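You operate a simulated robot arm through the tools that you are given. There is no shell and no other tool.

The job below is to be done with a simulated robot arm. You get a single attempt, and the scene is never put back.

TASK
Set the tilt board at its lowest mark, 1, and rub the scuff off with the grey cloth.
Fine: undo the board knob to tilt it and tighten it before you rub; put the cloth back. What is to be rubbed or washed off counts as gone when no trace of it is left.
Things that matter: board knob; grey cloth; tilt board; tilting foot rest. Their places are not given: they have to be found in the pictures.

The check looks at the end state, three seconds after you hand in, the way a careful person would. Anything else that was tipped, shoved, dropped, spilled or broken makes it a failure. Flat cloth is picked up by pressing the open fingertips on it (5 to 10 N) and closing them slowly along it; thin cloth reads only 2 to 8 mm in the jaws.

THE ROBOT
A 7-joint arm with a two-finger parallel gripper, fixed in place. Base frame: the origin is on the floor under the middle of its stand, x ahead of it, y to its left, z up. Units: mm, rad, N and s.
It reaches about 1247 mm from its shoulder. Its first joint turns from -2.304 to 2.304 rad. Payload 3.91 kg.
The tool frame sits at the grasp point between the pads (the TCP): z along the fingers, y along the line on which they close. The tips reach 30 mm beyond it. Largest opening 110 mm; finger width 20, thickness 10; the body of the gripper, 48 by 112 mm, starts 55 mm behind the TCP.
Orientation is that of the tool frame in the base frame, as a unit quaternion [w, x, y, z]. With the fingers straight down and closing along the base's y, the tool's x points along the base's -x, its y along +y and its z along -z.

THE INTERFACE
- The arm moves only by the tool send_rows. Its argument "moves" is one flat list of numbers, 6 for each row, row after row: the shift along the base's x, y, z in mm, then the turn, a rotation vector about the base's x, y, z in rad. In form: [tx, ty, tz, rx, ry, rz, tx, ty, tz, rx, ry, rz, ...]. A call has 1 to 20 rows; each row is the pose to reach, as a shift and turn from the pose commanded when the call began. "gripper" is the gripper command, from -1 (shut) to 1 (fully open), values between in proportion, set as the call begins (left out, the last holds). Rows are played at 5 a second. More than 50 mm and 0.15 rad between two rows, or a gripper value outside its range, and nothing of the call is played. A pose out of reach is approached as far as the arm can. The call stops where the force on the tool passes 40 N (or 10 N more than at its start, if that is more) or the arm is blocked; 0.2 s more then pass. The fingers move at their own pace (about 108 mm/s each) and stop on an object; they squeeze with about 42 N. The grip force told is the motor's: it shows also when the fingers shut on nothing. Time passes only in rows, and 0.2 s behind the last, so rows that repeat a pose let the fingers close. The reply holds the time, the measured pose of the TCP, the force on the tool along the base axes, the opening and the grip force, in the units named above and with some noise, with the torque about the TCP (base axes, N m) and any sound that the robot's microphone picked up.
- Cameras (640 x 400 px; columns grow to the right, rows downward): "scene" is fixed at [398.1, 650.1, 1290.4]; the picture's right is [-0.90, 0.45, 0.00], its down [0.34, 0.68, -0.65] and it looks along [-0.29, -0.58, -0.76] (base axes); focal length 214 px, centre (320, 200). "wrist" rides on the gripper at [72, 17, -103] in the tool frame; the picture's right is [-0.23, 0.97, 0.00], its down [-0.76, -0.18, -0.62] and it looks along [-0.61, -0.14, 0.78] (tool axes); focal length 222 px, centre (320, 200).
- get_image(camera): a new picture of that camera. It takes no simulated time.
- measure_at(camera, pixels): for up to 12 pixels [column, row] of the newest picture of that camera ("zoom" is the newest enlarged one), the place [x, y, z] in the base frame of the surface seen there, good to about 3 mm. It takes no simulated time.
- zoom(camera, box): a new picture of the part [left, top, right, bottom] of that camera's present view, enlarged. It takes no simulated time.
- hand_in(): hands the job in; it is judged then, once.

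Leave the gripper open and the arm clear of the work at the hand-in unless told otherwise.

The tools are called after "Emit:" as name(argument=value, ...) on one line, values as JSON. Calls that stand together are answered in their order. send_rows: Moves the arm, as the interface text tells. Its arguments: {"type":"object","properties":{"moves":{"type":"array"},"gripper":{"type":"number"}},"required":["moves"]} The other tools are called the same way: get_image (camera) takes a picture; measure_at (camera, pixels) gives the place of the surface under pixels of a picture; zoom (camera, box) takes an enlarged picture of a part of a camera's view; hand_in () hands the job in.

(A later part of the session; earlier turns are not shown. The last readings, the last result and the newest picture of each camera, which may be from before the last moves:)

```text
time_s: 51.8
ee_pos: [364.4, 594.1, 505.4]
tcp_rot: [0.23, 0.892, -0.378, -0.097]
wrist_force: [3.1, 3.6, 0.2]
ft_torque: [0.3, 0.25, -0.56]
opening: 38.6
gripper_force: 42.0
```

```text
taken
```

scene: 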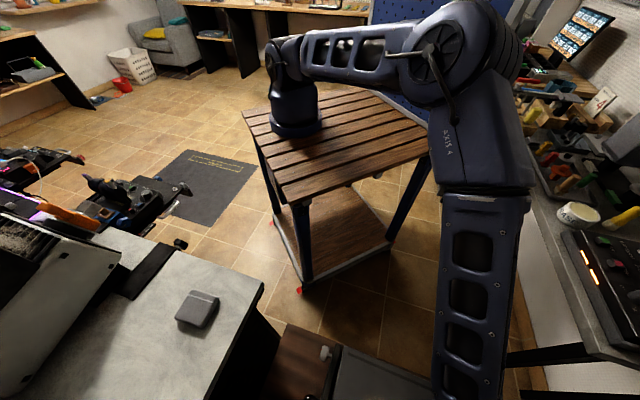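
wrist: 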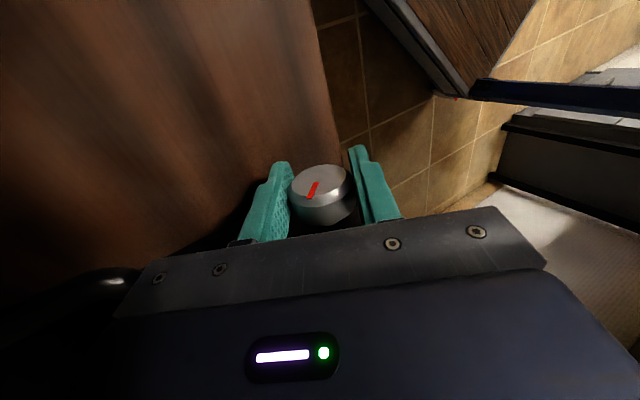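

The first tightening stroke is done; the red line kept its place between the fingers. I'll open to 60 mm, swing back 1.44 rad around the knob, and grip again.

Emit:
send_rows(moves=[0, 0, 0, 0, 0, 0, 0, 0, 0, 0, 0, 0], gripper=0.09)

Emit:
send_rows(moves=[0, 0, 0, 0.1, -0.1035, 0, 0, 0, 0, 0.2, -0.207, 0, 0, 0, 0, 0.3, -0.3105, 0, 0, 0, 0, 0.4, -0.414, 0, 0, 0, 0, 0.5, -0.5175, 0, 0, 0, 0, 0.6, -0.621, 0, 0, 0, 0, 0.7, -0.7245, 0, 0, 0, 0, 0.8, -0.828, 0, 0, 0, 0, 0.9, -0.9315, 0, 0, 0, 0, 1.0, -1.036, 0])

Emit:
zoom(camera="wrist", box=[240, 130, 400, 230])

Emit:
get_image(camera="scene")

```text
time_s: 52.4
ee_pos: [363.5, 594.3, 504.7]
tcp_rot: [0.229, 0.892, -0.377, -0.096]
wrist_force: [0.0, 0.2, 0.3]
ft_torque: [0.01, -0.01, 0.01]
opening: 60.1
gripper_force: 0.1
```

```text
time_s: 54.6
ee_pos: [365.2, 594.5, 505.2]
tcp_rot: [-0.417, 0.821, -0.347, 0.178]
wrist_force: [0.2, -0.6, -0.2]
ft_torque: [0.01, 0.02, 0.01]
opening: 59.9
gripper_force: 0.0
```

```text
4.00 times, centred on (320, 180) of wrist
```

zoom: 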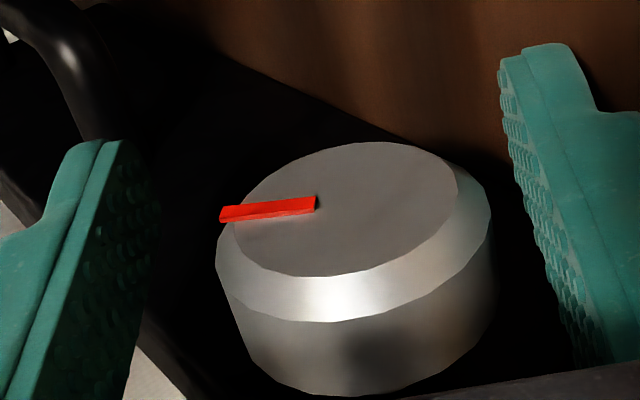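

```text
taken
```

scene: 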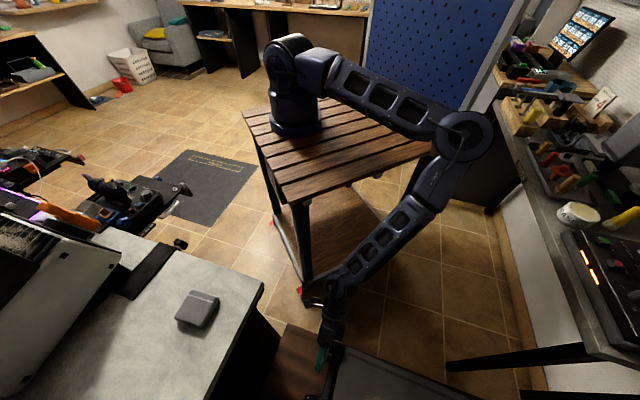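

The red line is where it stood after the first undo stroke. I'll shift the hand 1.5 mm to centre it, grip, and turn −0.96 rad back to the original position, watching the torque.

Emit:
send_rows(moves=[-1.5, -0.9, -0.5, 0, 0, 0, -1.5, -0.9, -0.5, 0, 0, 0])

Emit:
send_rows(moves=[0, 0, 0, 0, 0, 0, 0, 0, 0, 0, 0, 0, 0, 0, 0, 0, 0, 0, 0, 0, 0, 0, 0, 0], gripper=-1)

Emit:
send_rows(moves=[0, 0, 0, -0.083, 0.086, 0, 0, 0, 0, -0.167, 0.173, 0, 0, 0, 0, -0.25, 0.259, 0, 0, 0, 0, -0.334, 0.345, 0, 0, 0, 0, -0.417, 0.431, 0, 0, 0, 0, -0.5, 0.518, 0])

Emit:
send_rows(moves=[0, 0, 0, -0.083, 0.086, 0, 0, 0, 0, -0.167, 0.173, 0])

Emit:
get_image(camera="wrist")

Emit:
zoom(camera="wrist", box=[240, 130, 400, 230])

```text
time_s: 55.2
ee_pos: [363.1, 594.2, 504.9]
tcp_rot: [-0.415, 0.822, -0.348, 0.178]
wrist_force: [0.4, -1.0, -0.4]
ft_torque: [0.02, 0.04, 0.03]
opening: 59.9
gripper_force: 0.2
```

```text
time_s: 56.2
ee_pos: [362.7, 593.2, 505.3]
tcp_rot: [-0.415, 0.822, -0.347, 0.177]
wrist_force: [0.2, -3.6, 0.7]
ft_torque: [-0.24, -0.16, -0.08]
opening: 39.1
gripper_force: 42.1
```

```text
time_s: 57.6
ee_pos: [365.2, 593.1, 505.6]
tcp_rot: [-0.099, 0.916, -0.387, 0.043]
wrist_force: [2.1, -3.0, -0.7]
ft_torque: [0.31, 0.24, -0.84]
opening: 39.1
gripper_force: 41.8
```

```text
time_s: 58.2
ee_pos: [362.1, 594.9, 504.9]
tcp_rot: [0.012, 0.921, -0.39, -0.005]
wrist_force: [2.1, 1.8, 0.5]
ft_torque: [0.26, -0.29, -0.91]
opening: 39.2
gripper_force: 41.6
```

```text
taken
```

wrist: 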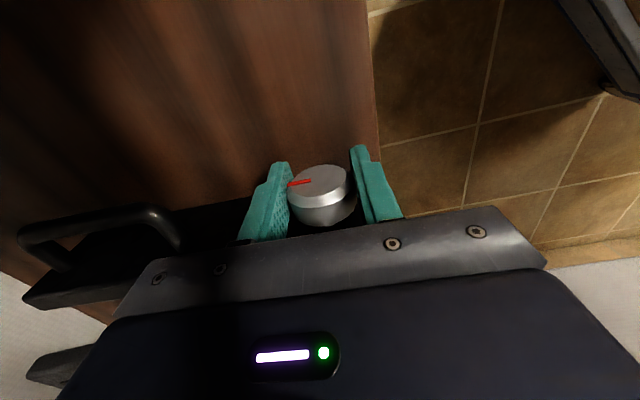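

```text
4.00 times, centred on (320, 180) of wrist
```

zoom: 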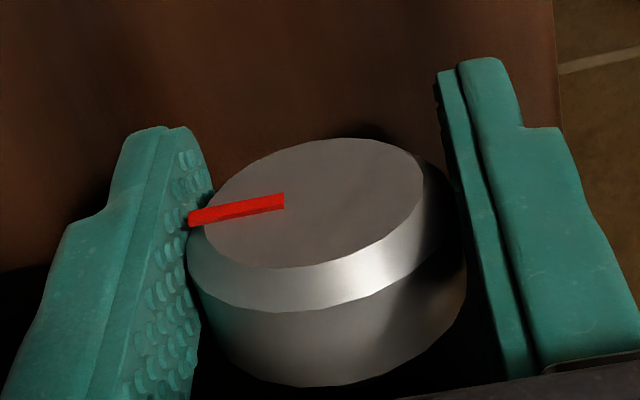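

The red line is back at its starting direction. I'll turn a little further, 0.24 rad, to feel whether the knob is tight.

Emit:
send_rows(moves=[0, 0, 0, -0.042, 0.043, 0, 0, 0, 0, -0.083, 0.086, 0, 0, 0, 0, -0.083, 0.086, 0])

Emit:
send_rows(moves=[0, 0, 0, -0.042, 0.043, 0, 0, 0, 0, -0.083, 0.086, 0, 0, 0, 0, -0.083, 0.086, 0])

Emit:
zoom(camera="wrist", box=[240, 130, 400, 230])

```text
time_s: 59.0
ee_pos: [363.2, 594.7, 504.2]
tcp_rot: [0.066, 0.918, -0.389, -0.028]
wrist_force: [1.0, 3.2, -0.3]
ft_torque: [-0.04, -0.22, -0.63]
opening: 38.9
gripper_force: 41.5
```

```text
time_s: 59.8
ee_pos: [362.9, 594.1, 504.0]
tcp_rot: [0.121, 0.913, -0.386, -0.052]
wrist_force: [2.4, 1.5, 0.9]
ft_torque: [0.36, -0.47, -1.08]
opening: 38.4
gripper_force: 42.4
```

```text
4.00 times, centred on (320, 180) of wrist
```

zoom: 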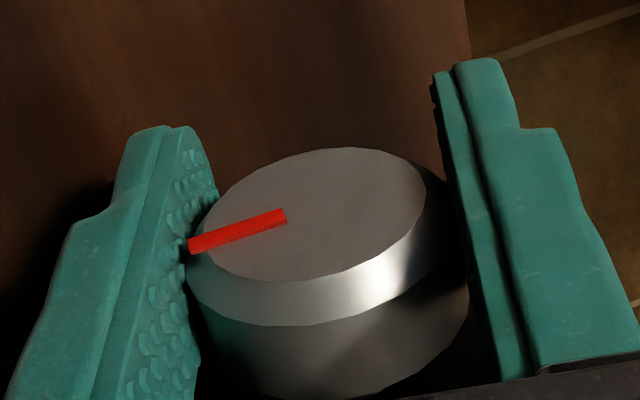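

The line now sits differently against the fingers: the fingers slipped on the knob and the torque rose to about 0.6 N·m, so the knob is tight at its stop. I'll open the fingers fully and look.

Emit:
send_rows(moves=[0, 0, 0, 0, 0, 0, 0, 0, 0, 0, 0, 0], gripper=0.09)

Emit:
send_rows(moves=[0, 0, 0, 0.083, -0.086, 0, 0, 0, 0, 0.167, -0.173, 0])

Emit:
zoom(camera="wrist", box=[240, 130, 400, 230])

```text
time_s: 60.4
ee_pos: [362.6, 592.9, 505.4]
tcp_rot: [0.12, 0.913, -0.385, -0.05]
wrist_force: [-0.4, -0.1, 0.6]
ft_torque: [0.02, 0.01, 0.02]
opening: 60.1
gripper_force: 0.1
```

```text
time_s: 61.0
ee_pos: [364.1, 593.5, 505.3]
tcp_rot: [0.01, 0.921, -0.39, -0.004]
wrist_force: [1.7, 0.3, -0.3]
ft_torque: [-0.02, 0.04, 0.01]
opening: 59.7
gripper_force: 0.0
```

```text
4.00 times, centred on (320, 180) of wrist
```

zoom: 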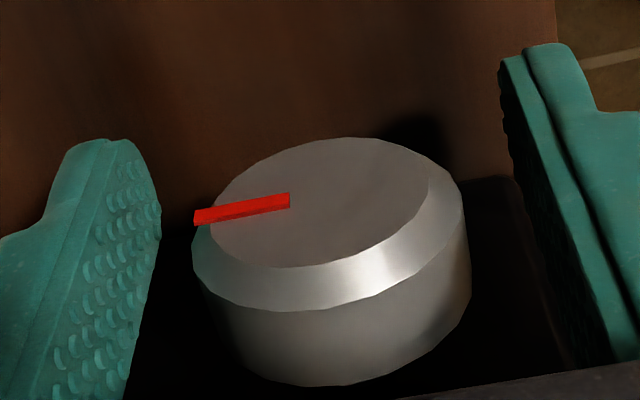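

The knob stayed at its original tight position while my fingers slipped. I'll rise straight up off it, then check the board from above.

Emit:
send_rows(moves=[0, 0, 40, 0, 0, 0, 0, 0, 80, 0, 0, 0, 0, 0, 120, 0, 0, 0, 0, 0, 165, 0, 0, 0, 0, 0, 210, 0, 0, 0, 0, 0, 255, 0, 0, 0], gripper=1)

Emit:
get_image(camera="wrist")

Emit:
get_image(camera="scene")

Emit:
measure_at(camera="scene", pixels=[[350, 380], [400, 390], [375, 395], [440, 395], [350, 395], [390, 380], [360, 375], [345, 360]])

```text
time_s: 62.4
ee_pos: [362.6, 592.5, 760.9]
tcp_rot: [0.01, 0.921, -0.39, -0.004]
wrist_force: [0.1, 0.1, 0.0]
ft_torque: [-0.03, -0.03, 0.01]
opening: 110.2
gripper_force: 0.0
```

```text
taken
```

wrist: 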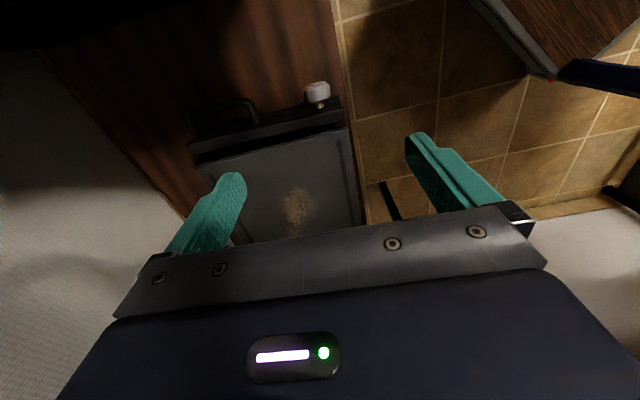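

```text
taken
```

scene: 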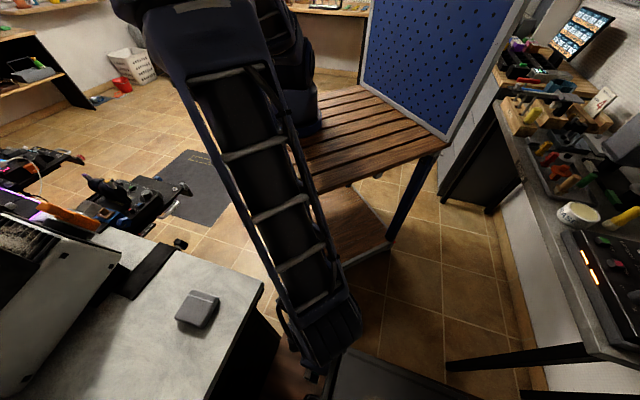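

```text
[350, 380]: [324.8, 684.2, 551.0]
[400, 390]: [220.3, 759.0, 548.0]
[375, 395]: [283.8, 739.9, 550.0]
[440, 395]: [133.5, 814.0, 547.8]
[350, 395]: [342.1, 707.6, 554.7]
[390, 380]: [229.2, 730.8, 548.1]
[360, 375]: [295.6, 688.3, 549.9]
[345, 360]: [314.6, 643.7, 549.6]
```

The board stays at about 5°. I'll now move over the grey cloth, first to about (586,412,880), to look at it straight from above.

Emit:
send_rows(moves=[10, -8, 40, -0.007, 0.007, 0, 35, -28, 75, -0.015, 0.015, 0, 65, -52, 100, -0.015, 0.015, 0, 98, -79, 115, -0.015, 0.015, 0, 131, -106, 119, -0.015, 0.015, 0, 164, -132, 119, -0.015, 0.015, 0, 195, -157, 119, -0.015, 0.015, 0, 223, -180, 119, -0.015, 0.015, 0])

Emit:
get_image(camera="wrist")

Emit:
zoom(camera="wrist", box=[240, 80, 400, 180])

```text
time_s: 64.2
ee_pos: [584.2, 413.4, 880.7]
tcp_rot: [0.021, 0.921, -0.389, -0.008]
wrist_force: [0.3, 0.2, 0.4]
ft_torque: [0.0, 0.0, 0.01]
opening: 110.1
gripper_force: 0.1
```

```text
taken
```

wrist: 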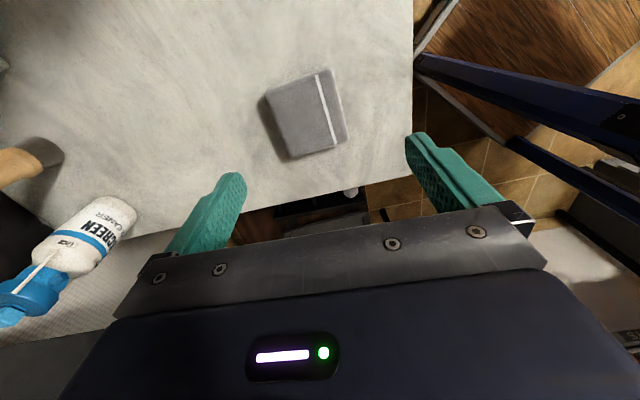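

```text
4.00 times, centred on (320, 130) of wrist
```

zoom: 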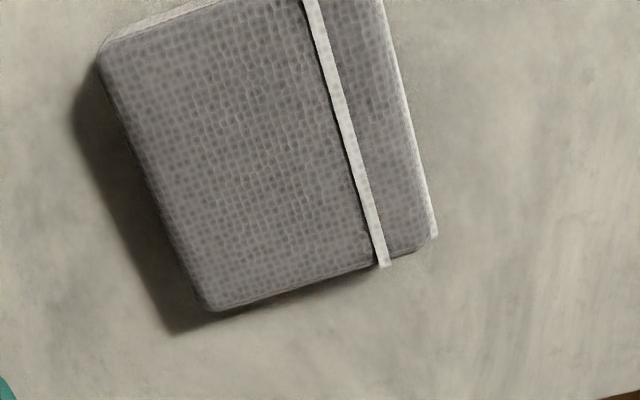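

The cloth is a folded pad with a white stripe, at (308,113). I'll measure its corners precisely.

Emit:
zoom(camera="wrist", box=[240, 60, 400, 180])

Emit:
measure_at(camera="zoom", pixels=[[150, 115], [230, 320], [400, 250], [345, 65], [280, 200], [190, 330], [440, 255], [370, 50], [130, 100], [210, 305], [425, 240], [470, 300]])

```text
3.33 times, centred on (320, 120) of wrist
```

zoom: 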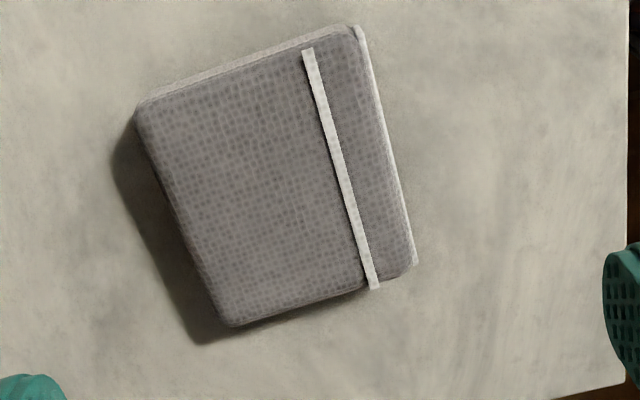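

```text
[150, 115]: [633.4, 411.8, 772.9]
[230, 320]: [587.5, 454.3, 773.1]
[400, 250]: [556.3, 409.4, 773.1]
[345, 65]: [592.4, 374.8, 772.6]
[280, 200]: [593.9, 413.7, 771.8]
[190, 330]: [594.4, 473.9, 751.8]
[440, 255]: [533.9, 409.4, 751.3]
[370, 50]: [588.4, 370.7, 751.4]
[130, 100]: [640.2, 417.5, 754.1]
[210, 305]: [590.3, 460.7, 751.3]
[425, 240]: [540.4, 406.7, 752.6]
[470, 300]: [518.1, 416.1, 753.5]
```

The pad is about 64×66×22 mm with its centre near (594,411) and its top at z=773. Its sides are aligned with the fingers to within about 2°. I'll correct the small tilt and descend so the tips end about 9–10 mm above the bench (TCP z=790).

Emit:
send_rows(moves=[9.5, -2.4, -20, 0.03, -0.031, 0, 9.5, -2.4, -50, 0.03, -0.031, 0, 9.5, -2.4, -75, 0.03, -0.031, 0, 9.5, -2.4, -90, 0.03, -0.031, 0])

Emit:
get_image(camera="wrist")

```text
time_s: 65.2
ee_pos: [595.4, 411.6, 788.9]
tcp_rot: [-0.001, 0.921, -0.389, 0.0]
wrist_force: [-0.1, 0.1, 0.2]
ft_torque: [0.01, 0.03, 0.02]
opening: 109.9
gripper_force: 0.0
```

```text
taken
```

wrist: 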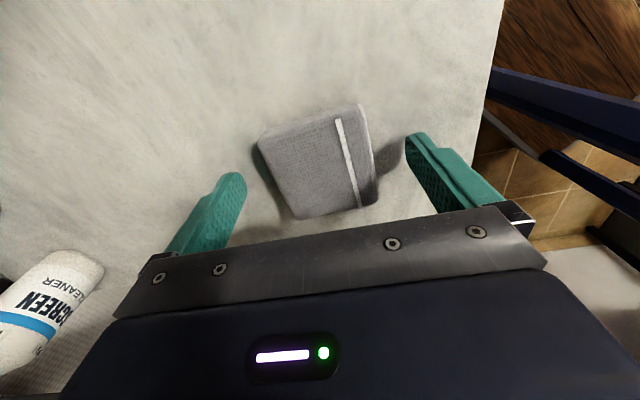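

The pad lies centred between the fingers at (316,162). I'll close on it and wait.

Emit:
send_rows(moves=[0, 0, 0, 0, 0, 0, 0, 0, 0, 0, 0, 0, 0, 0, 0, 0, 0, 0, 0, 0, 0, 0, 0, 0, 0, 0, 0, 0, 0, 0], gripper=-1)

Emit:
get_image(camera="wrist")

```text
time_s: 66.4
ee_pos: [596.1, 410.6, 789.4]
tcp_rot: [0.0, 0.921, -0.389, 0.001]
wrist_force: [-0.5, -1.1, -1.2]
ft_torque: [0.0, 0.02, 0.03]
opening: 65.2
gripper_force: 42.5
```

```text
taken
```

wrist: 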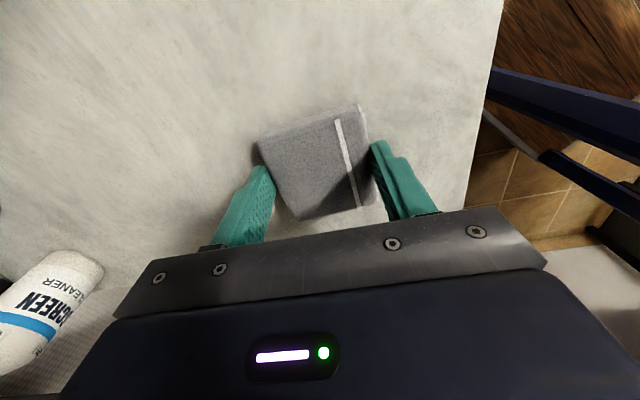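

It is gripped at 65.2 mm and 42.5 N. I'll lift straight up 90 mm and check that it hangs firmly.

Emit:
send_rows(moves=[0, 0, 15, 0, 0, 0, 0, 0, 40, 0, 0, 0, 0, 0, 65, 0, 0, 0, 0, 0, 90, 0, 0, 0])

Emit:
get_image(camera="wrist")

Emit:
get_image(camera="scene")

```text
time_s: 67.4
ee_pos: [596.2, 410.9, 879.1]
tcp_rot: [0.0, 0.921, -0.39, 0.001]
wrist_force: [0.2, 0.5, -0.9]
ft_torque: [-0.03, 0.0, 0.02]
opening: 64.8
gripper_force: 42.1
```

```text
taken
```

wrist: 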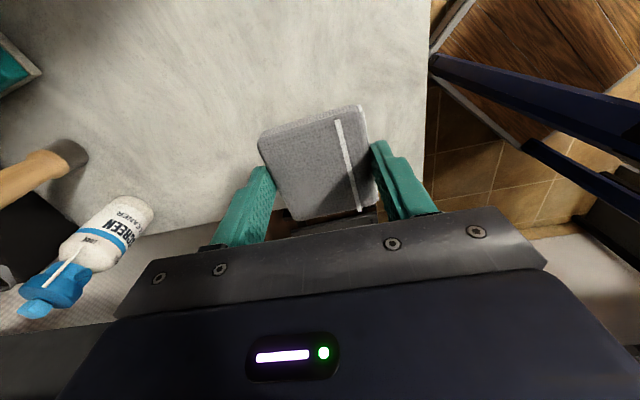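

```text
taken
```

scene: 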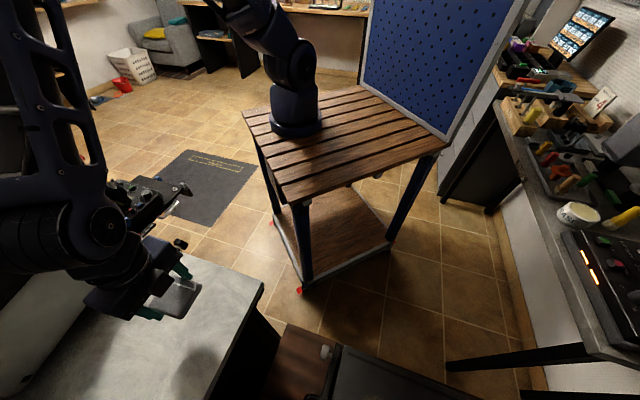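

The pad hangs firmly. I'll carry it around the steering wheel side at a safe distance to over the board, at about (298,696,754).

Emit:
send_rows(moves=[-40, 13, 0, 0, 0, 0, -80, 26, 0, 0, 0, 0, -116, 39, -5, 0, 0, 0, -146, 69, -15, 0, 0, 0, -176, 99, -25, 0, 0, 0, -206, 129, -35, 0, 0, 0, -232, 158, -50, 0, 0, 0, -254, 192, -65, 0, 0, 0, -274, 226, -85, 0, 0, 0, -290, 258, -105, 0, 0, 0, -298, 285, -125, 0, 0, 0])

Emit:
send_rows(moves=[-10, 35, 0, 0, 0, 0, -25, 70, 0, 0, 0, 0, -48, 104, -5, 0, 0, 0])

Emit:
get_image(camera="wrist")

```text
time_s: 69.8
ee_pos: [298.9, 697.9, 753.7]
tcp_rot: [0.0, 0.921, -0.389, 0.0]
wrist_force: [-0.5, 0.8, -0.7]
ft_torque: [0.03, 0.01, 0.01]
opening: 64.5
gripper_force: 41.8
```

```text
time_s: 70.6
ee_pos: [250.5, 800.7, 748.0]
tcp_rot: [-0.001, 0.921, -0.39, 0.0]
wrist_force: [-0.2, 0.3, 0.2]
ft_torque: [-0.02, 0.08, -0.01]
opening: 64.2
gripper_force: 42.2
```

```text
taken
```

wrist: 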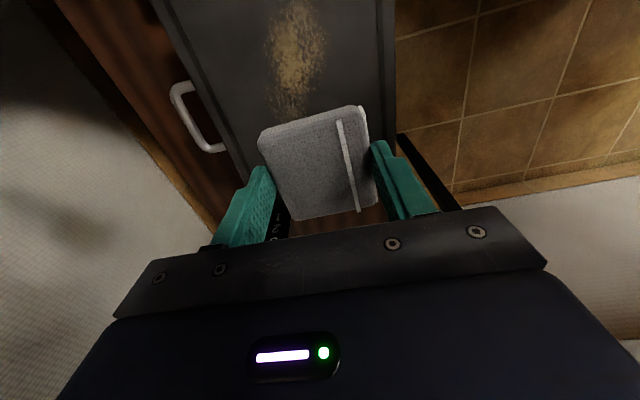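

The scuff shows at (295,55) in full. Zooming in and measuring its extents.

Emit:
zoom(camera="wrist", box=[220, 0, 380, 120])

Emit:
measure_at(camera="wrist", pixels=[[295, 2], [295, 115], [268, 50], [327, 40], [280, 100], [305, 105], [310, 10], [280, 10], [272, 80], [322, 65], [200, 40], [370, 60]])

```text
3.33 times, centred on (300, 60) of wrist
```

zoom: 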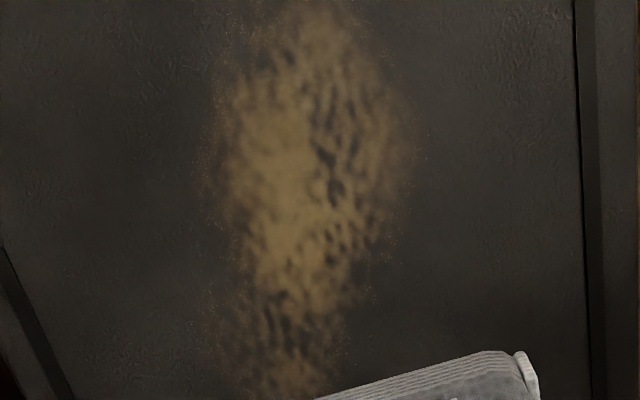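

```text
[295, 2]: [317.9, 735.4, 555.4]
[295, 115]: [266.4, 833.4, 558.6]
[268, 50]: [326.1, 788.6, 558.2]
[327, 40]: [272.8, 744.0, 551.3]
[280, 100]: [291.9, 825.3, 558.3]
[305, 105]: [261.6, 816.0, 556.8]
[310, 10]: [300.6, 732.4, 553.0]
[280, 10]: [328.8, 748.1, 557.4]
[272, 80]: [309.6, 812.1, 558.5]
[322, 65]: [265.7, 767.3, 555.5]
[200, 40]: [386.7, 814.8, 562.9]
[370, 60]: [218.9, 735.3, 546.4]
```

The scuff spans roughly t≈705–790 (up-slope) and n≈−285…−430 (across). The board there is at z≈555.5+0.094·(t−748). I'll move above its middle, tilt the pad to the board's 5.35° slope, and come down to just above contact.

Emit:
send_rows(moves=[10, -8, -20, 0.02, -0.02, 0, 25, -18, -60, 0.045, -0.047, 0, 36.6, -26.6, -100, 0.0646, -0.0669, 0, 36.6, -26.6, -130, 0.0646, -0.0669, 0, 36.6, -26.6, -146, 0.0646, -0.0669, 0])

Emit:
get_image(camera="wrist")

```text
time_s: 71.8
ee_pos: [287.0, 772.1, 600.9]
tcp_rot: [-0.042, 0.92, -0.389, 0.019]
wrist_force: [0.4, -0.3, -0.4]
ft_torque: [0.01, 0.0, 0.0]
opening: 64.1
gripper_force: 42.2
```

```text
taken
```

wrist: 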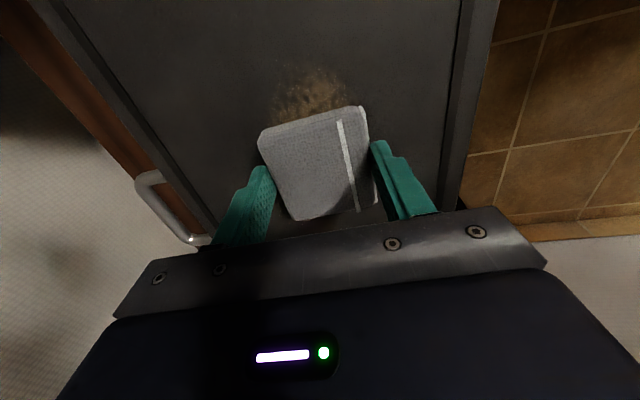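

The pad hovers a few mm above the scuff's middle. Lowering in 2 mm steps to find contact.

Emit:
send_rows(moves=[0, 0, -2, 0, 0, 0, 0, 0, -4, 0, 0, 0, 0, 0, -6, 0, 0, 0, 0, 0, -7, 0, 0, 0])

```text
time_s: 72.8
ee_pos: [286.2, 772.3, 596.0]
tcp_rot: [-0.042, 0.92, -0.39, 0.018]
wrist_force: [1.0, -0.9, 0.2]
ft_torque: [0.0, 0.02, -0.01]
opening: 64.1
gripper_force: 42.1
```

No contact yet at TCP z≈596. Going down further in 1 mm steps.

Emit:
send_rows(moves=[0, 0, -1, 0, 0, 0, 0, 0, -2, 0, 0, 0, 0, 0, -3, 0, 0, 0])

Emit:
send_rows(moves=[0, 0, -1, 0, 0, 0, 0, 0, -2, 0, 0, 0])

```text
time_s: 73.6
ee_pos: [285.3, 773.0, 591.8]
tcp_rot: [-0.042, 0.92, -0.389, 0.019]
wrist_force: [0.0, -0.6, -0.6]
ft_torque: [-0.02, 0.04, 0.01]
opening: 64.1
gripper_force: 42.3
```

```text
time_s: 74.2
ee_pos: [286.3, 773.7, 590.5]
tcp_rot: [-0.041, 0.92, -0.39, 0.019]
wrist_force: [0.7, -5.4, 10.7]
ft_torque: [-0.3, 0.07, 0.09]
opening: 64.2
gripper_force: 41.1
```

Contact at TCP z≈590.5 with about 11 N. I'll rub the middle lane along n, from n≈−300 to −420 and back.

Emit:
send_rows(moves=[13.9, -14.4, 0, 0, 0, 0, 27.8, -28.8, 0, 0, 0, 0, 39.6, -41, 0, 0, 0, 0, 27.8, -28.8, 0, 0, 0, 0, 13.9, -14.4, 0, 0, 0, 0, 0, 0, 0, 0, 0, 0, -13.9, 14.4, 0, 0, 0, 0, -27.8, 28.8, 0, 0, 0, 0, -43.8, 45.3, 0, 0, 0, 0, -27.8, 28.8, 0, 0, 0, 0, -13.9, 14.4, 0, 0, 0, 0, 0, 0, 0, 0, 0, 0, 13.9, -14.4, 0, 0, 0, 0, 27.8, -28.8, 0, 0, 0, 0, 39.6, -41, 0, 0, 0, 0])

Emit:
get_image(camera="wrist")

```text
time_s: 77.4
ee_pos: [324.4, 733.4, 591.2]
tcp_rot: [-0.043, 0.92, -0.389, 0.018]
wrist_force: [-6.5, 3.1, 16.7]
ft_torque: [0.08, 0.13, -0.04]
opening: 63.7
gripper_force: 41.9
```

```text
taken
```

wrist: 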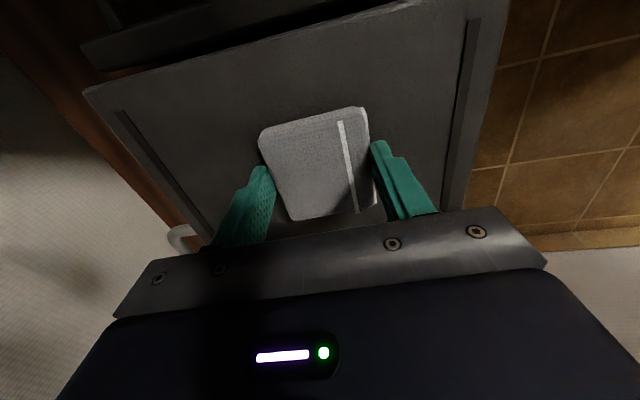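

The force rose to about 17 N at that end, which is still fine. Next I rub the lower lane (22 mm down-slope) there and back, then cross to the upper side.

Emit:
send_rows(moves=[-15.8, -15.3, -2.1, 0, 0, 0, -29.7, -0.9, -2.1, 0, 0, 0, -43.6, 13.5, -2.1, 0, 0, 0, -57.5, 27.9, -2.1, 0, 0, 0, -71.4, 42.3, -2.1, 0, 0, 0, -85.3, 56.7, -2.1, 0, 0, 0, -99.2, 71, -2.1, 0, 0, 0, -85.3, 56.7, -2.1, 0, 0, 0, -71.4, 42.3, -2.1, 0, 0, 0, -57.5, 27.9, -2.1, 0, 0, 0, -43.6, 13.5, -2.1, 0, 0, 0, -29.7, -0.9, -2.1, 0, 0, 0, -15.8, -15.3, -2.1, 0, 0, 0, 0, 0, 0, 0, 0, 0, 17.3, 16.7, 2.3, 0, 0, 0])

Emit:
send_rows(moves=[-13.9, 14.4, 0, 0, 0, 0, -27.8, 28.8, 0, 0, 0, 0, -41.7, 43.1, 0, 0, 0, 0, -55.6, 57.5, 0, 0, 0, 0, -69.5, 71.9, 0, 0, 0, 0, -83.4, 86.3, 0, 0, 0, 0, -69.5, 71.9, 0, 0, 0, 0, -55.6, 57.5, 0, 0, 0, 0, -41.7, 43.1, 0, 0, 0, 0, -27.8, 28.8, 0, 0, 0, 0, -13.9, 14.4, 0, 0, 0, 0, 0, 0, 0, 0, 0, 0])

```text
time_s: 80.6
ee_pos: [342.5, 749.2, 593.1]
tcp_rot: [-0.042, 0.92, -0.39, 0.019]
wrist_force: [-9.9, -14.3, 30.8]
ft_torque: [-0.34, 0.31, -0.03]
opening: 63.7
gripper_force: 41.6
```

```text
time_s: 83.2
ee_pos: [343.9, 748.4, 592.5]
tcp_rot: [-0.043, 0.92, -0.389, 0.02]
wrist_force: [-2.9, 3.8, 14.8]
ft_torque: [0.08, 0.15, 0.02]
opening: 63.6
gripper_force: 42.2
```

All three lanes are rubbed once. I'll lift the pad and look at the board from the earlier viewing spot.

Emit:
send_rows(moves=[0, 0, 20, 0, 0, 0, 0, 0, 60, 0, 0, 0, -20, 10, 105, 0, 0, 0, -50, 25, 145, 0, 0, 0, -90, 45, 155, 0, 0, 0])

Emit:
get_image(camera="wrist")

Emit:
zoom(camera="wrist", box=[180, 0, 420, 150])

```text
refused: row 3 steps farther than a row can; nothing moved
```

```text
taken
```

wrist: 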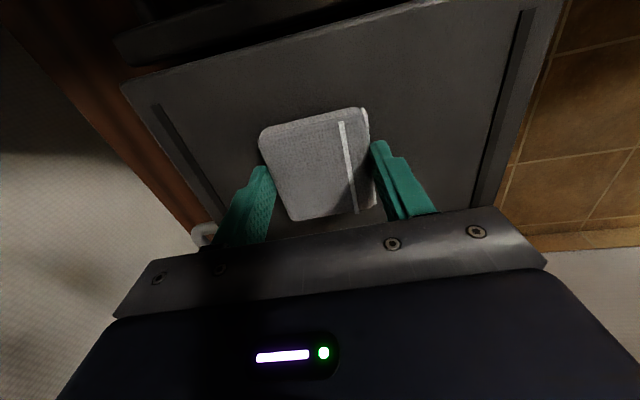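

```text
2.67 times, centred on (300, 75) of wrist
```

zoom: 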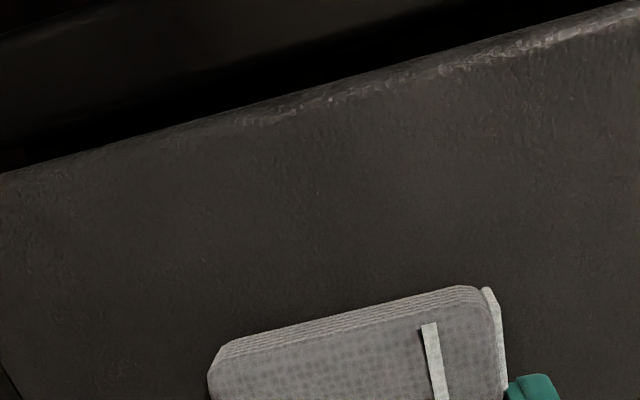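

One row stepped too far. Here is the same lift and move in smaller steps.

Emit:
send_rows(moves=[0, 0, 20, 0, 0, 0, 0, 0, 60, 0, 0, 0, -15, 8, 95, 0, 0, 0, -35, 20, 125, 0, 0, 0, -60, 35, 150, 0, 0, 0, -93, 52, 155, 0, 0, 0])

Emit:
get_image(camera="wrist")

Emit:
zoom(camera="wrist", box=[180, 0, 420, 150])

```text
time_s: 84.6
ee_pos: [249.8, 799.8, 747.4]
tcp_rot: [-0.042, 0.92, -0.39, 0.018]
wrist_force: [0.8, -0.4, -0.7]
ft_torque: [0.02, 0.04, 0.01]
opening: 63.7
gripper_force: 41.9
```

```text
taken
```

wrist: 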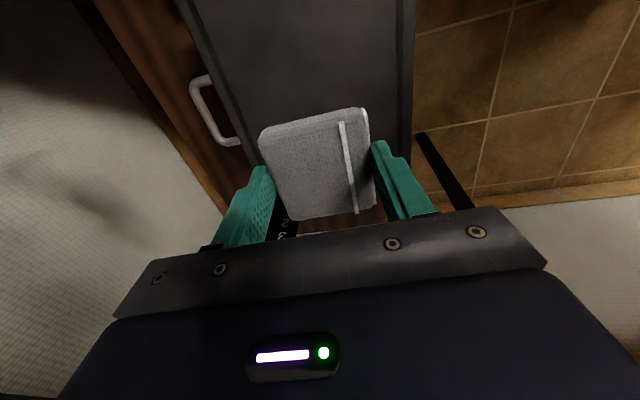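

```text
2.67 times, centred on (300, 75) of wrist
```

zoom: 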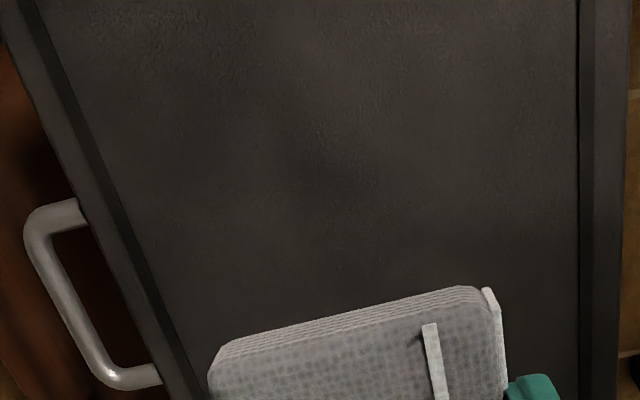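

No scuff is visible in this view. I'll zoom closer for faint traces and re-measure the board's slope to see whether pressing moved it.

Emit:
zoom(camera="wrist", box=[230, 0, 390, 110])

Emit:
measure_at(camera="wrist", pixels=[[230, 40], [250, 90], [300, 20], [350, 50], [390, 60], [270, 60], [215, 10], [320, 80], [390, 130], [240, 110], [360, 10], [280, 100]])

Emit:
zoom(camera="wrist", box=[255, 190, 315, 240])

```text
3.64 times, centred on (310, 55) of wrist
```

zoom: 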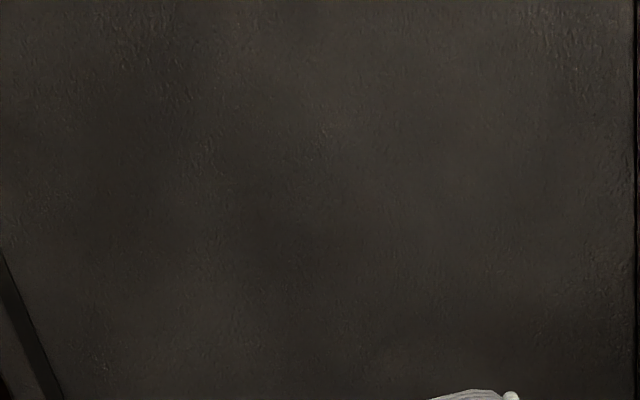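

```text
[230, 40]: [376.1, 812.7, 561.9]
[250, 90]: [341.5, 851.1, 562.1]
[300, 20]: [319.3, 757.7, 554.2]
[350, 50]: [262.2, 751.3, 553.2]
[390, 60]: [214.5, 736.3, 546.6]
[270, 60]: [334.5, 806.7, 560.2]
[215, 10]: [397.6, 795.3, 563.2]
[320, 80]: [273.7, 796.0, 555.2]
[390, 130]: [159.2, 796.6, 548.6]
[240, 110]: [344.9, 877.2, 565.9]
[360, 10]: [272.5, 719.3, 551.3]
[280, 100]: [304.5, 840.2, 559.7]
```

```text
8.00 times, centred on (285, 215) of wrist
```

zoom: 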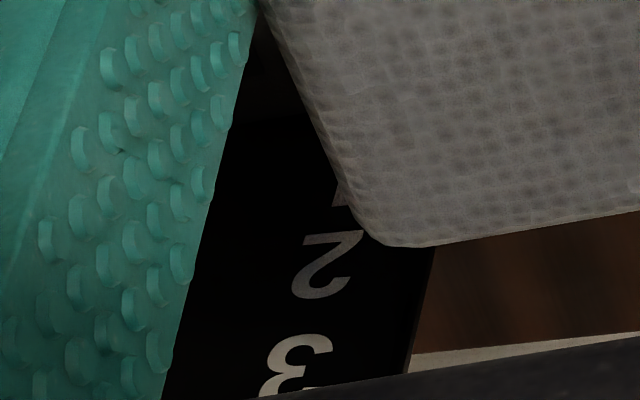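

The slope is unchanged at about 5°. The far end of the old scuff is hidden behind the pad in this view, so I'll shift the hand about 45 mm further along −n and look again.

Emit:
send_rows(moves=[-16, 16, 10, 0, 0, 0, -32, 32, 20, 0, 0, 0])

Emit:
get_image(camera="wrist")

Emit:
zoom(camera="wrist", box=[220, 0, 400, 120])

Emit:
measure_at(camera="wrist", pixels=[[300, 5], [300, 50], [300, 80], [300, 110], [260, 60], [340, 60], [370, 90], [260, 110]])

```text
time_s: 85.2
ee_pos: [218.1, 832.2, 768.5]
tcp_rot: [-0.042, 0.92, -0.389, 0.019]
wrist_force: [0.5, 1.0, -0.5]
ft_torque: [-0.01, 0.04, 0.01]
opening: 64.0
gripper_force: 42.0
```

```text
taken
```

wrist: 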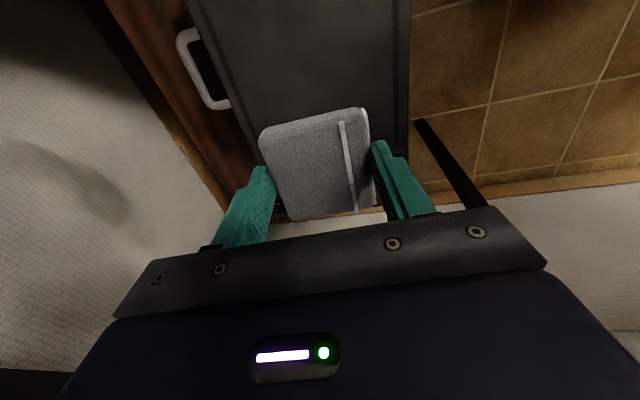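

```text
3.33 times, centred on (310, 60) of wrist
```

zoom: 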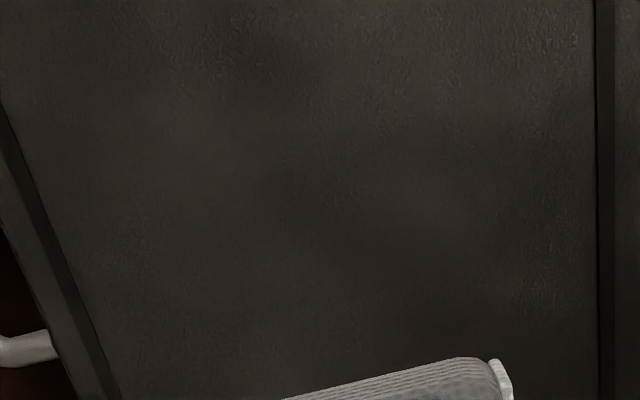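

```text
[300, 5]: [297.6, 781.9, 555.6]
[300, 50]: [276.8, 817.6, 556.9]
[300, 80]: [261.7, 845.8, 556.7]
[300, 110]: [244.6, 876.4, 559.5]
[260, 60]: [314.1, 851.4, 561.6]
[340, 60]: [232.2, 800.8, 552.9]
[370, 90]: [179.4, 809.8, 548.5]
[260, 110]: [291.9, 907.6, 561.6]
```

Clean there as well. Forces were good and the board stayed put, so I'll make one more confirming pass over the whole area. First I hover at the far lower end (220,811,600).

Emit:
send_rows(moves=[0, -5, -45, 0, 0, 0, 1, -15, -90, 0, 0, 0, 1.7, -21.6, -130, 0, 0, 0, 1.7, -21.6, -158, 0, 0, 0, 1.7, -21.6, -170, 0, 0, 0])

Emit:
send_rows(moves=[0, 0, -4, 0, 0, 0, 0, 0, -7, 0, 0, 0, 0, 0, -9, 0, 0, 0, 0, 0, -10, 0, 0, 0])

```text
time_s: 86.4
ee_pos: [218.2, 812.6, 600.8]
tcp_rot: [-0.042, 0.92, -0.39, 0.019]
wrist_force: [0.3, 1.0, -0.9]
ft_torque: [0.0, -0.02, 0.03]
opening: 63.9
gripper_force: 41.8
```

```text
time_s: 87.4
ee_pos: [220.4, 811.3, 589.7]
tcp_rot: [-0.043, 0.92, -0.388, 0.019]
wrist_force: [-0.6, 0.5, -0.4]
ft_torque: [0.0, -0.03, 0.0]
opening: 63.7
gripper_force: 42.5
```

Almost in contact. Another 2 mm down, reading the force.

Emit:
send_rows(moves=[0, 0, -1, 0, 0, 0, 0, 0, -2, 0, 0, 0])

```text
time_s: 88.0
ee_pos: [219.5, 812.4, 588.5]
tcp_rot: [-0.044, 0.92, -0.389, 0.018]
wrist_force: [3.2, -13.5, 33.2]
ft_torque: [-0.69, 0.02, 0.06]
opening: 63.8
gripper_force: 42.1
```

33 N is more than needed; easing up 1 mm.

Emit:
send_rows(moves=[0, 0, 1, 0, 0, 0, 0, 0, 1, 0, 0, 0])

```text
time_s: 88.6
ee_pos: [220.8, 812.8, 588.6]
tcp_rot: [-0.043, 0.92, -0.389, 0.018]
wrist_force: [7.1, -0.4, 26.1]
ft_torque: [-0.02, -0.2, -0.06]
opening: 63.6
gripper_force: 42.2
```

Still 26 N; easing up another 1 mm.

Emit:
send_rows(moves=[0, 0, 1, 0, 0, 0, 0, 0, 1, 0, 0, 0])

```text
time_s: 89.2
ee_pos: [219.4, 812.5, 589.2]
tcp_rot: [-0.043, 0.92, -0.389, 0.018]
wrist_force: [4.5, 6.6, 23.6]
ft_torque: [0.31, -0.21, -0.03]
opening: 63.6
gripper_force: 42.3
```

23.6 N holds. I'll rise another 0.8 mm and start the strokes: the lower lane from n=−430 to −290 and back.

Emit:
send_rows(moves=[13.9, -14.4, 0.8, 0, 0, 0, 27.8, -28.8, 0.8, 0, 0, 0, 41.7, -43.1, 0.8, 0, 0, 0, 55.6, -57.5, 0.8, 0, 0, 0, 69.5, -71.9, 0.8, 0, 0, 0, 83.4, -86.3, 0.8, 0, 0, 0, 97.3, -100.7, 0.8, 0, 0, 0, 83.4, -86.3, 0.8, 0, 0, 0, 69.5, -71.9, 0.8, 0, 0, 0, 55.6, -57.5, 0.8, 0, 0, 0, 41.7, -43.1, 0.8, 0, 0, 0, 27.8, -28.8, 0.8, 0, 0, 0, 13.9, -14.4, 0.8, 0, 0, 0, 0, 0, 0.8, 0, 0, 0])

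```text
time_s: 92.2
ee_pos: [219.6, 809.9, 588.5]
tcp_rot: [-0.042, 0.92, -0.388, 0.02]
wrist_force: [1.0, -5.6, 12.4]
ft_torque: [-0.03, -0.12, 0.02]
opening: 63.9
gripper_force: 41.7
```

12 N at the end. Lifting 8 mm, crossing 45 mm up-slope, setting down again and rubbing the upper lane there and back.

Emit:
send_rows(moves=[0, 0, 9, 0, 0, 0, 16.2, 15.6, 13, 0, 0, 0, 32.4, 31.3, 13, 0, 0, 0, 32.4, 31.3, 7, 0, 0, 0, 32.4, 31.3, 4.8, 0, 0, 0, 32.4, 31.3, 4.3, 0, 0, 0])

Emit:
send_rows(moves=[13.9, -14.4, 0, 0, 0, 0, 27.8, -28.8, 0, 0, 0, 0, 41.7, -43.1, 0, 0, 0, 0, 55.6, -57.5, 0, 0, 0, 0, 69.5, -71.9, 0, 0, 0, 0, 83.4, -86.3, 0, 0, 0, 0, 97.3, -100.7, 0, 0, 0, 0, 83.4, -86.3, 0, 0, 0, 0, 69.5, -71.9, 0, 0, 0, 0, 55.6, -57.5, 0, 0, 0, 0, 41.7, -43.1, 0, 0, 0, 0, 27.8, -28.8, 0, 0, 0, 0, 13.9, -14.4, 0, 0, 0, 0, 0, 0, 0, 0, 0, 0])

```text
time_s: 93.6
ee_pos: [251.5, 843.9, 592.8]
tcp_rot: [-0.042, 0.92, -0.389, 0.019]
wrist_force: [-0.3, -0.8, -0.1]
ft_torque: [0.04, -0.01, 0.01]
opening: 63.8
gripper_force: 42.7
```

```text
time_s: 96.6
ee_pos: [250.8, 844.4, 593.5]
tcp_rot: [-0.043, 0.92, -0.39, 0.019]
wrist_force: [0.3, 0.3, 0.3]
ft_torque: [-0.02, 0.01, 0.0]
opening: 63.5
gripper_force: 42.4
```

No force on that lane, so the pad was just above the surface. I'll lower it 1.5 mm and repeat the lane.

Emit:
send_rows(moves=[0, 0, -0.8, 0, 0, 0, 0, 0, -1.5, 0, 0, 0])

Emit:
send_rows(moves=[13.9, -14.4, 0, 0, 0, 0, 27.8, -28.8, 0, 0, 0, 0, 41.7, -43.1, 0, 0, 0, 0, 55.6, -57.5, 0, 0, 0, 0, 69.5, -71.9, 0, 0, 0, 0, 83.4, -86.3, 0, 0, 0, 0, 97.3, -100.7, 0, 0, 0, 0, 83.4, -86.3, 0, 0, 0, 0, 69.5, -71.9, 0, 0, 0, 0, 55.6, -57.5, 0, 0, 0, 0, 41.7, -43.1, 0, 0, 0, 0, 27.8, -28.8, 0, 0, 0, 0, 13.9, -14.4, 0, 0, 0, 0, 0, 0, 0, 0, 0, 0])

```text
time_s: 97.2
ee_pos: [250.2, 844.2, 592.3]
tcp_rot: [-0.042, 0.92, -0.388, 0.018]
wrist_force: [-1.5, -1.9, 8.3]
ft_torque: [-0.17, 0.07, -0.01]
opening: 63.9
gripper_force: 42.1
```

```text
time_s: 98.5
ee_pos: [326.8, 766.7, 592.5]
tcp_rot: [-0.045, 0.92, -0.39, 0.018]
wrist_force: [0.3, -1.3, 9.9]
ft_torque: [-0.29, -0.01, 0.1]
opening: 63.7
gripper_force: 42.7
stopped in row 6: the force on the tool passed its limit at 41 N (the readings are from after the stop); the commanded pose is now the measured one
```

A brief force peak of 41 N stopped the stroke near its end; it now reads 10 N. I'll lift off and inspect the board again.

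Emit:
send_rows(moves=[0, 0, 20, 0, 0, 0, 0, 0, 60, 0, 0, 0, -15, 8, 95, 0, 0, 0, -35, 18, 125, 0, 0, 0, -55, 25, 150, 0, 0, 0, -77, 33, 155, 0, 0, 0])

Emit:
get_image(camera="wrist")

Emit:
zoom(camera="wrist", box=[200, 0, 420, 130])

Emit:
measure_at(camera="wrist", pixels=[[230, 40], [250, 90], [300, 20], [350, 50], [390, 60], [270, 60], [215, 10], [320, 80], [390, 130], [240, 110], [360, 10], [280, 100]])

```text
time_s: 99.9
ee_pos: [250.2, 798.9, 747.2]
tcp_rot: [-0.043, 0.92, -0.388, 0.018]
wrist_force: [0.9, -0.2, 0.7]
ft_torque: [0.02, 0.05, 0.01]
opening: 63.7
gripper_force: 42.0
```

```text
taken
```

wrist: 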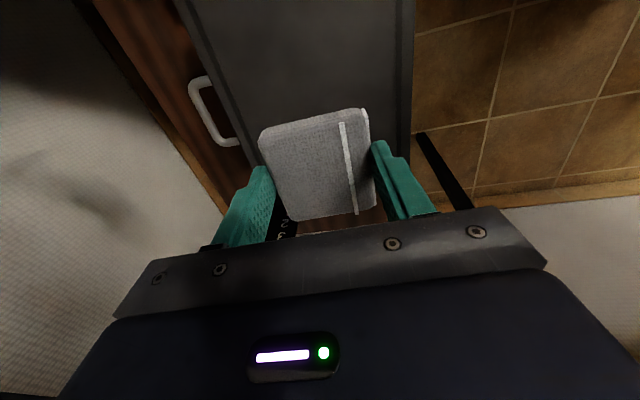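

```text
2.91 times, centred on (310, 65) of wrist
```

zoom: 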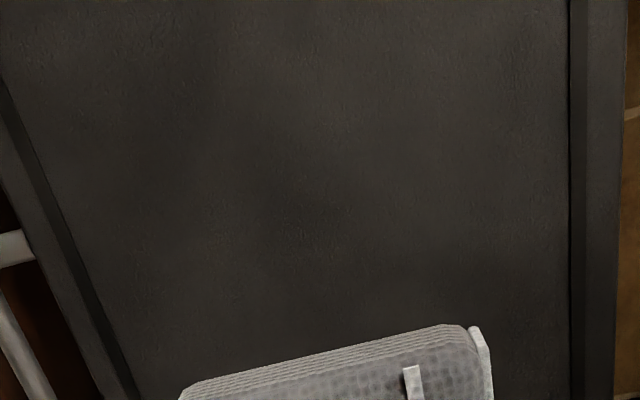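

```text
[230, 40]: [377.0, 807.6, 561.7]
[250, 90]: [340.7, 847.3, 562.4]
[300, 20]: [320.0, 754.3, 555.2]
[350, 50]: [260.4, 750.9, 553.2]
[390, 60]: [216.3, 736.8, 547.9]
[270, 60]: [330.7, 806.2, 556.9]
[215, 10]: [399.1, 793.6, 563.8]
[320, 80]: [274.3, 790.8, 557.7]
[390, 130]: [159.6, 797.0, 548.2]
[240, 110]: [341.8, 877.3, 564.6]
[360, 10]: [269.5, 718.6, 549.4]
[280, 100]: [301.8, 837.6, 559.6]
```

Still clean, and the board is unchanged. I'll carry the cloth back along the same safe route to above its old place (596,411,879), turning the pad level again.

Emit:
send_rows(moves=[15, -34, 3, -0.01, 0.0104, 0, 32, -67, 5, -0.02, 0.0207, 0, 48, -102, 8, -0.03, 0.031, 0, 56, -130, 27, -0.04, 0.0414, 0, 72, -162, 47, -0.05, 0.0518, 0, 92, -196, 67, -0.06, 0.062, 0, 114, -230, 82, -0.0646, 0.0669, 0, 140, -259, 97, -0.0646, 0.0669, 0, 170, -289, 107, -0.0646, 0.0669, 0, 200, -319, 117, -0.0646, 0.0669, 0, 230, -349, 127, -0.0646, 0.0669, 0, 266, -362, 132, -0.0646, 0.0669, 0, 306, -375, 132, -0.0646, 0.0669, 0, 346, -388, 132, -0.0646, 0.0669, 0])

Emit:
get_image(camera="wrist")

Emit:
get_image(camera="scene")

```text
time_s: 102.9
ee_pos: [597.4, 411.8, 879.2]
tcp_rot: [-0.001, 0.921, -0.389, -0.001]
wrist_force: [0.0, 0.7, -1.2]
ft_torque: [-0.05, -0.01, -0.01]
opening: 63.5
gripper_force: 41.5
```

```text
taken
```

wrist: 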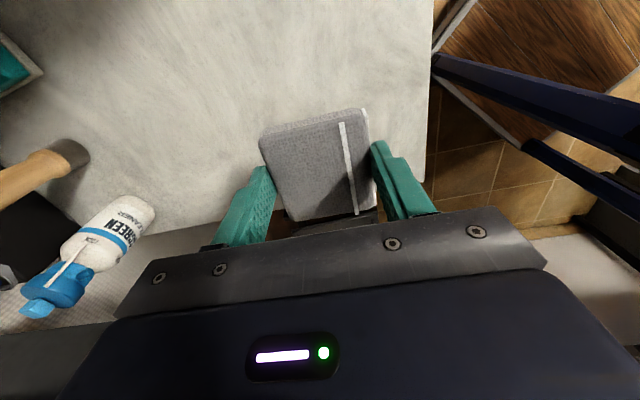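

```text
taken
```

scene: 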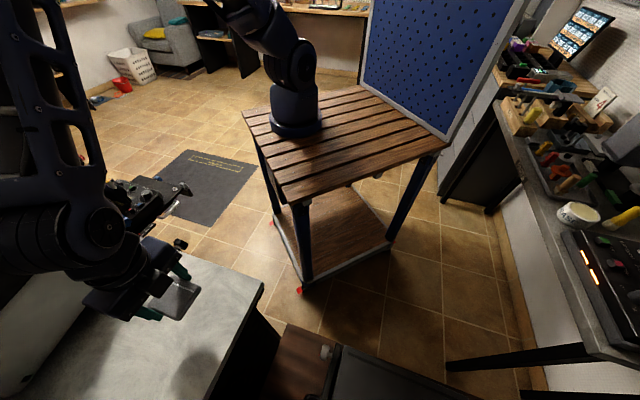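

The pad is level over its old place. I'll lower it slowly: first to about 4 mm above, then in 1 mm steps until it just touches.

Emit:
send_rows(moves=[-1, -1, -30, 0, 0, 0, -1, -1, -60, 0, 0, 0, -1, -1, -78, 0, 0, 0, -1, -1, -84, 0, 0, 0])

Emit:
send_rows(moves=[0, 0, -1, 0, 0, 0, 0, 0, -2, 0, 0, 0, 0, 0, -3, 0, 0, 0])

```text
time_s: 103.9
ee_pos: [594.1, 409.6, 792.5]
tcp_rot: [-0.002, 0.921, -0.391, 0.0]
wrist_force: [0.3, -0.9, 0.3]
ft_torque: [-0.01, 0.0, 0.01]
opening: 63.8
gripper_force: 41.9
```

```text
time_s: 104.7
ee_pos: [595.1, 410.5, 793.2]
tcp_rot: [-0.001, 0.921, -0.39, 0.0]
wrist_force: [0.3, -0.2, -1.3]
ft_torque: [0.02, -0.01, -0.03]
opening: 63.8
gripper_force: 41.5
```

No contact yet. Another 3 mm in 1 mm steps.

Emit:
send_rows(moves=[0, 0, -1, 0, 0, 0, 0, 0, -2, 0, 0, 0])

Emit:
send_rows(moves=[0, 0, -1, 0, 0, 0, 0, 0, -1, 0, 0, 0])

```text
time_s: 105.3
ee_pos: [594.4, 410.8, 789.1]
tcp_rot: [-0.001, 0.921, -0.389, -0.001]
wrist_force: [0.5, 0.0, 0.3]
ft_torque: [-0.02, 0.04, 0.02]
opening: 63.8
gripper_force: 42.3
```

```text
time_s: 105.9
ee_pos: [596.4, 411.4, 787.7]
tcp_rot: [-0.002, 0.921, -0.389, -0.001]
wrist_force: [0.6, -0.3, -0.6]
ft_torque: [0.0, 0.0, -0.03]
opening: 63.8
gripper_force: 42.0
```

Still no contact at about z=788. Two more single millimetres.

Emit:
send_rows(moves=[0, 0, -1, 0, 0, 0, 0, 0, -1, 0, 0, 0])

Emit:
send_rows(moves=[0, 0, -1, 0, 0, 0, 0, 0, -1, 0, 0, 0])

```text
time_s: 106.5
ee_pos: [595.7, 411.6, 788.3]
tcp_rot: [-0.001, 0.921, -0.389, -0.001]
wrist_force: [-2.1, -1.7, 6.4]
ft_torque: [-0.09, 0.12, 0.03]
opening: 63.9
gripper_force: 42.2
```

```text
time_s: 107.1
ee_pos: [594.6, 412.0, 787.7]
tcp_rot: [-0.003, 0.921, -0.389, 0.0]
wrist_force: [1.8, -0.5, 14.4]
ft_torque: [-0.08, 0.1, -0.01]
opening: 63.8
gripper_force: 41.7
```

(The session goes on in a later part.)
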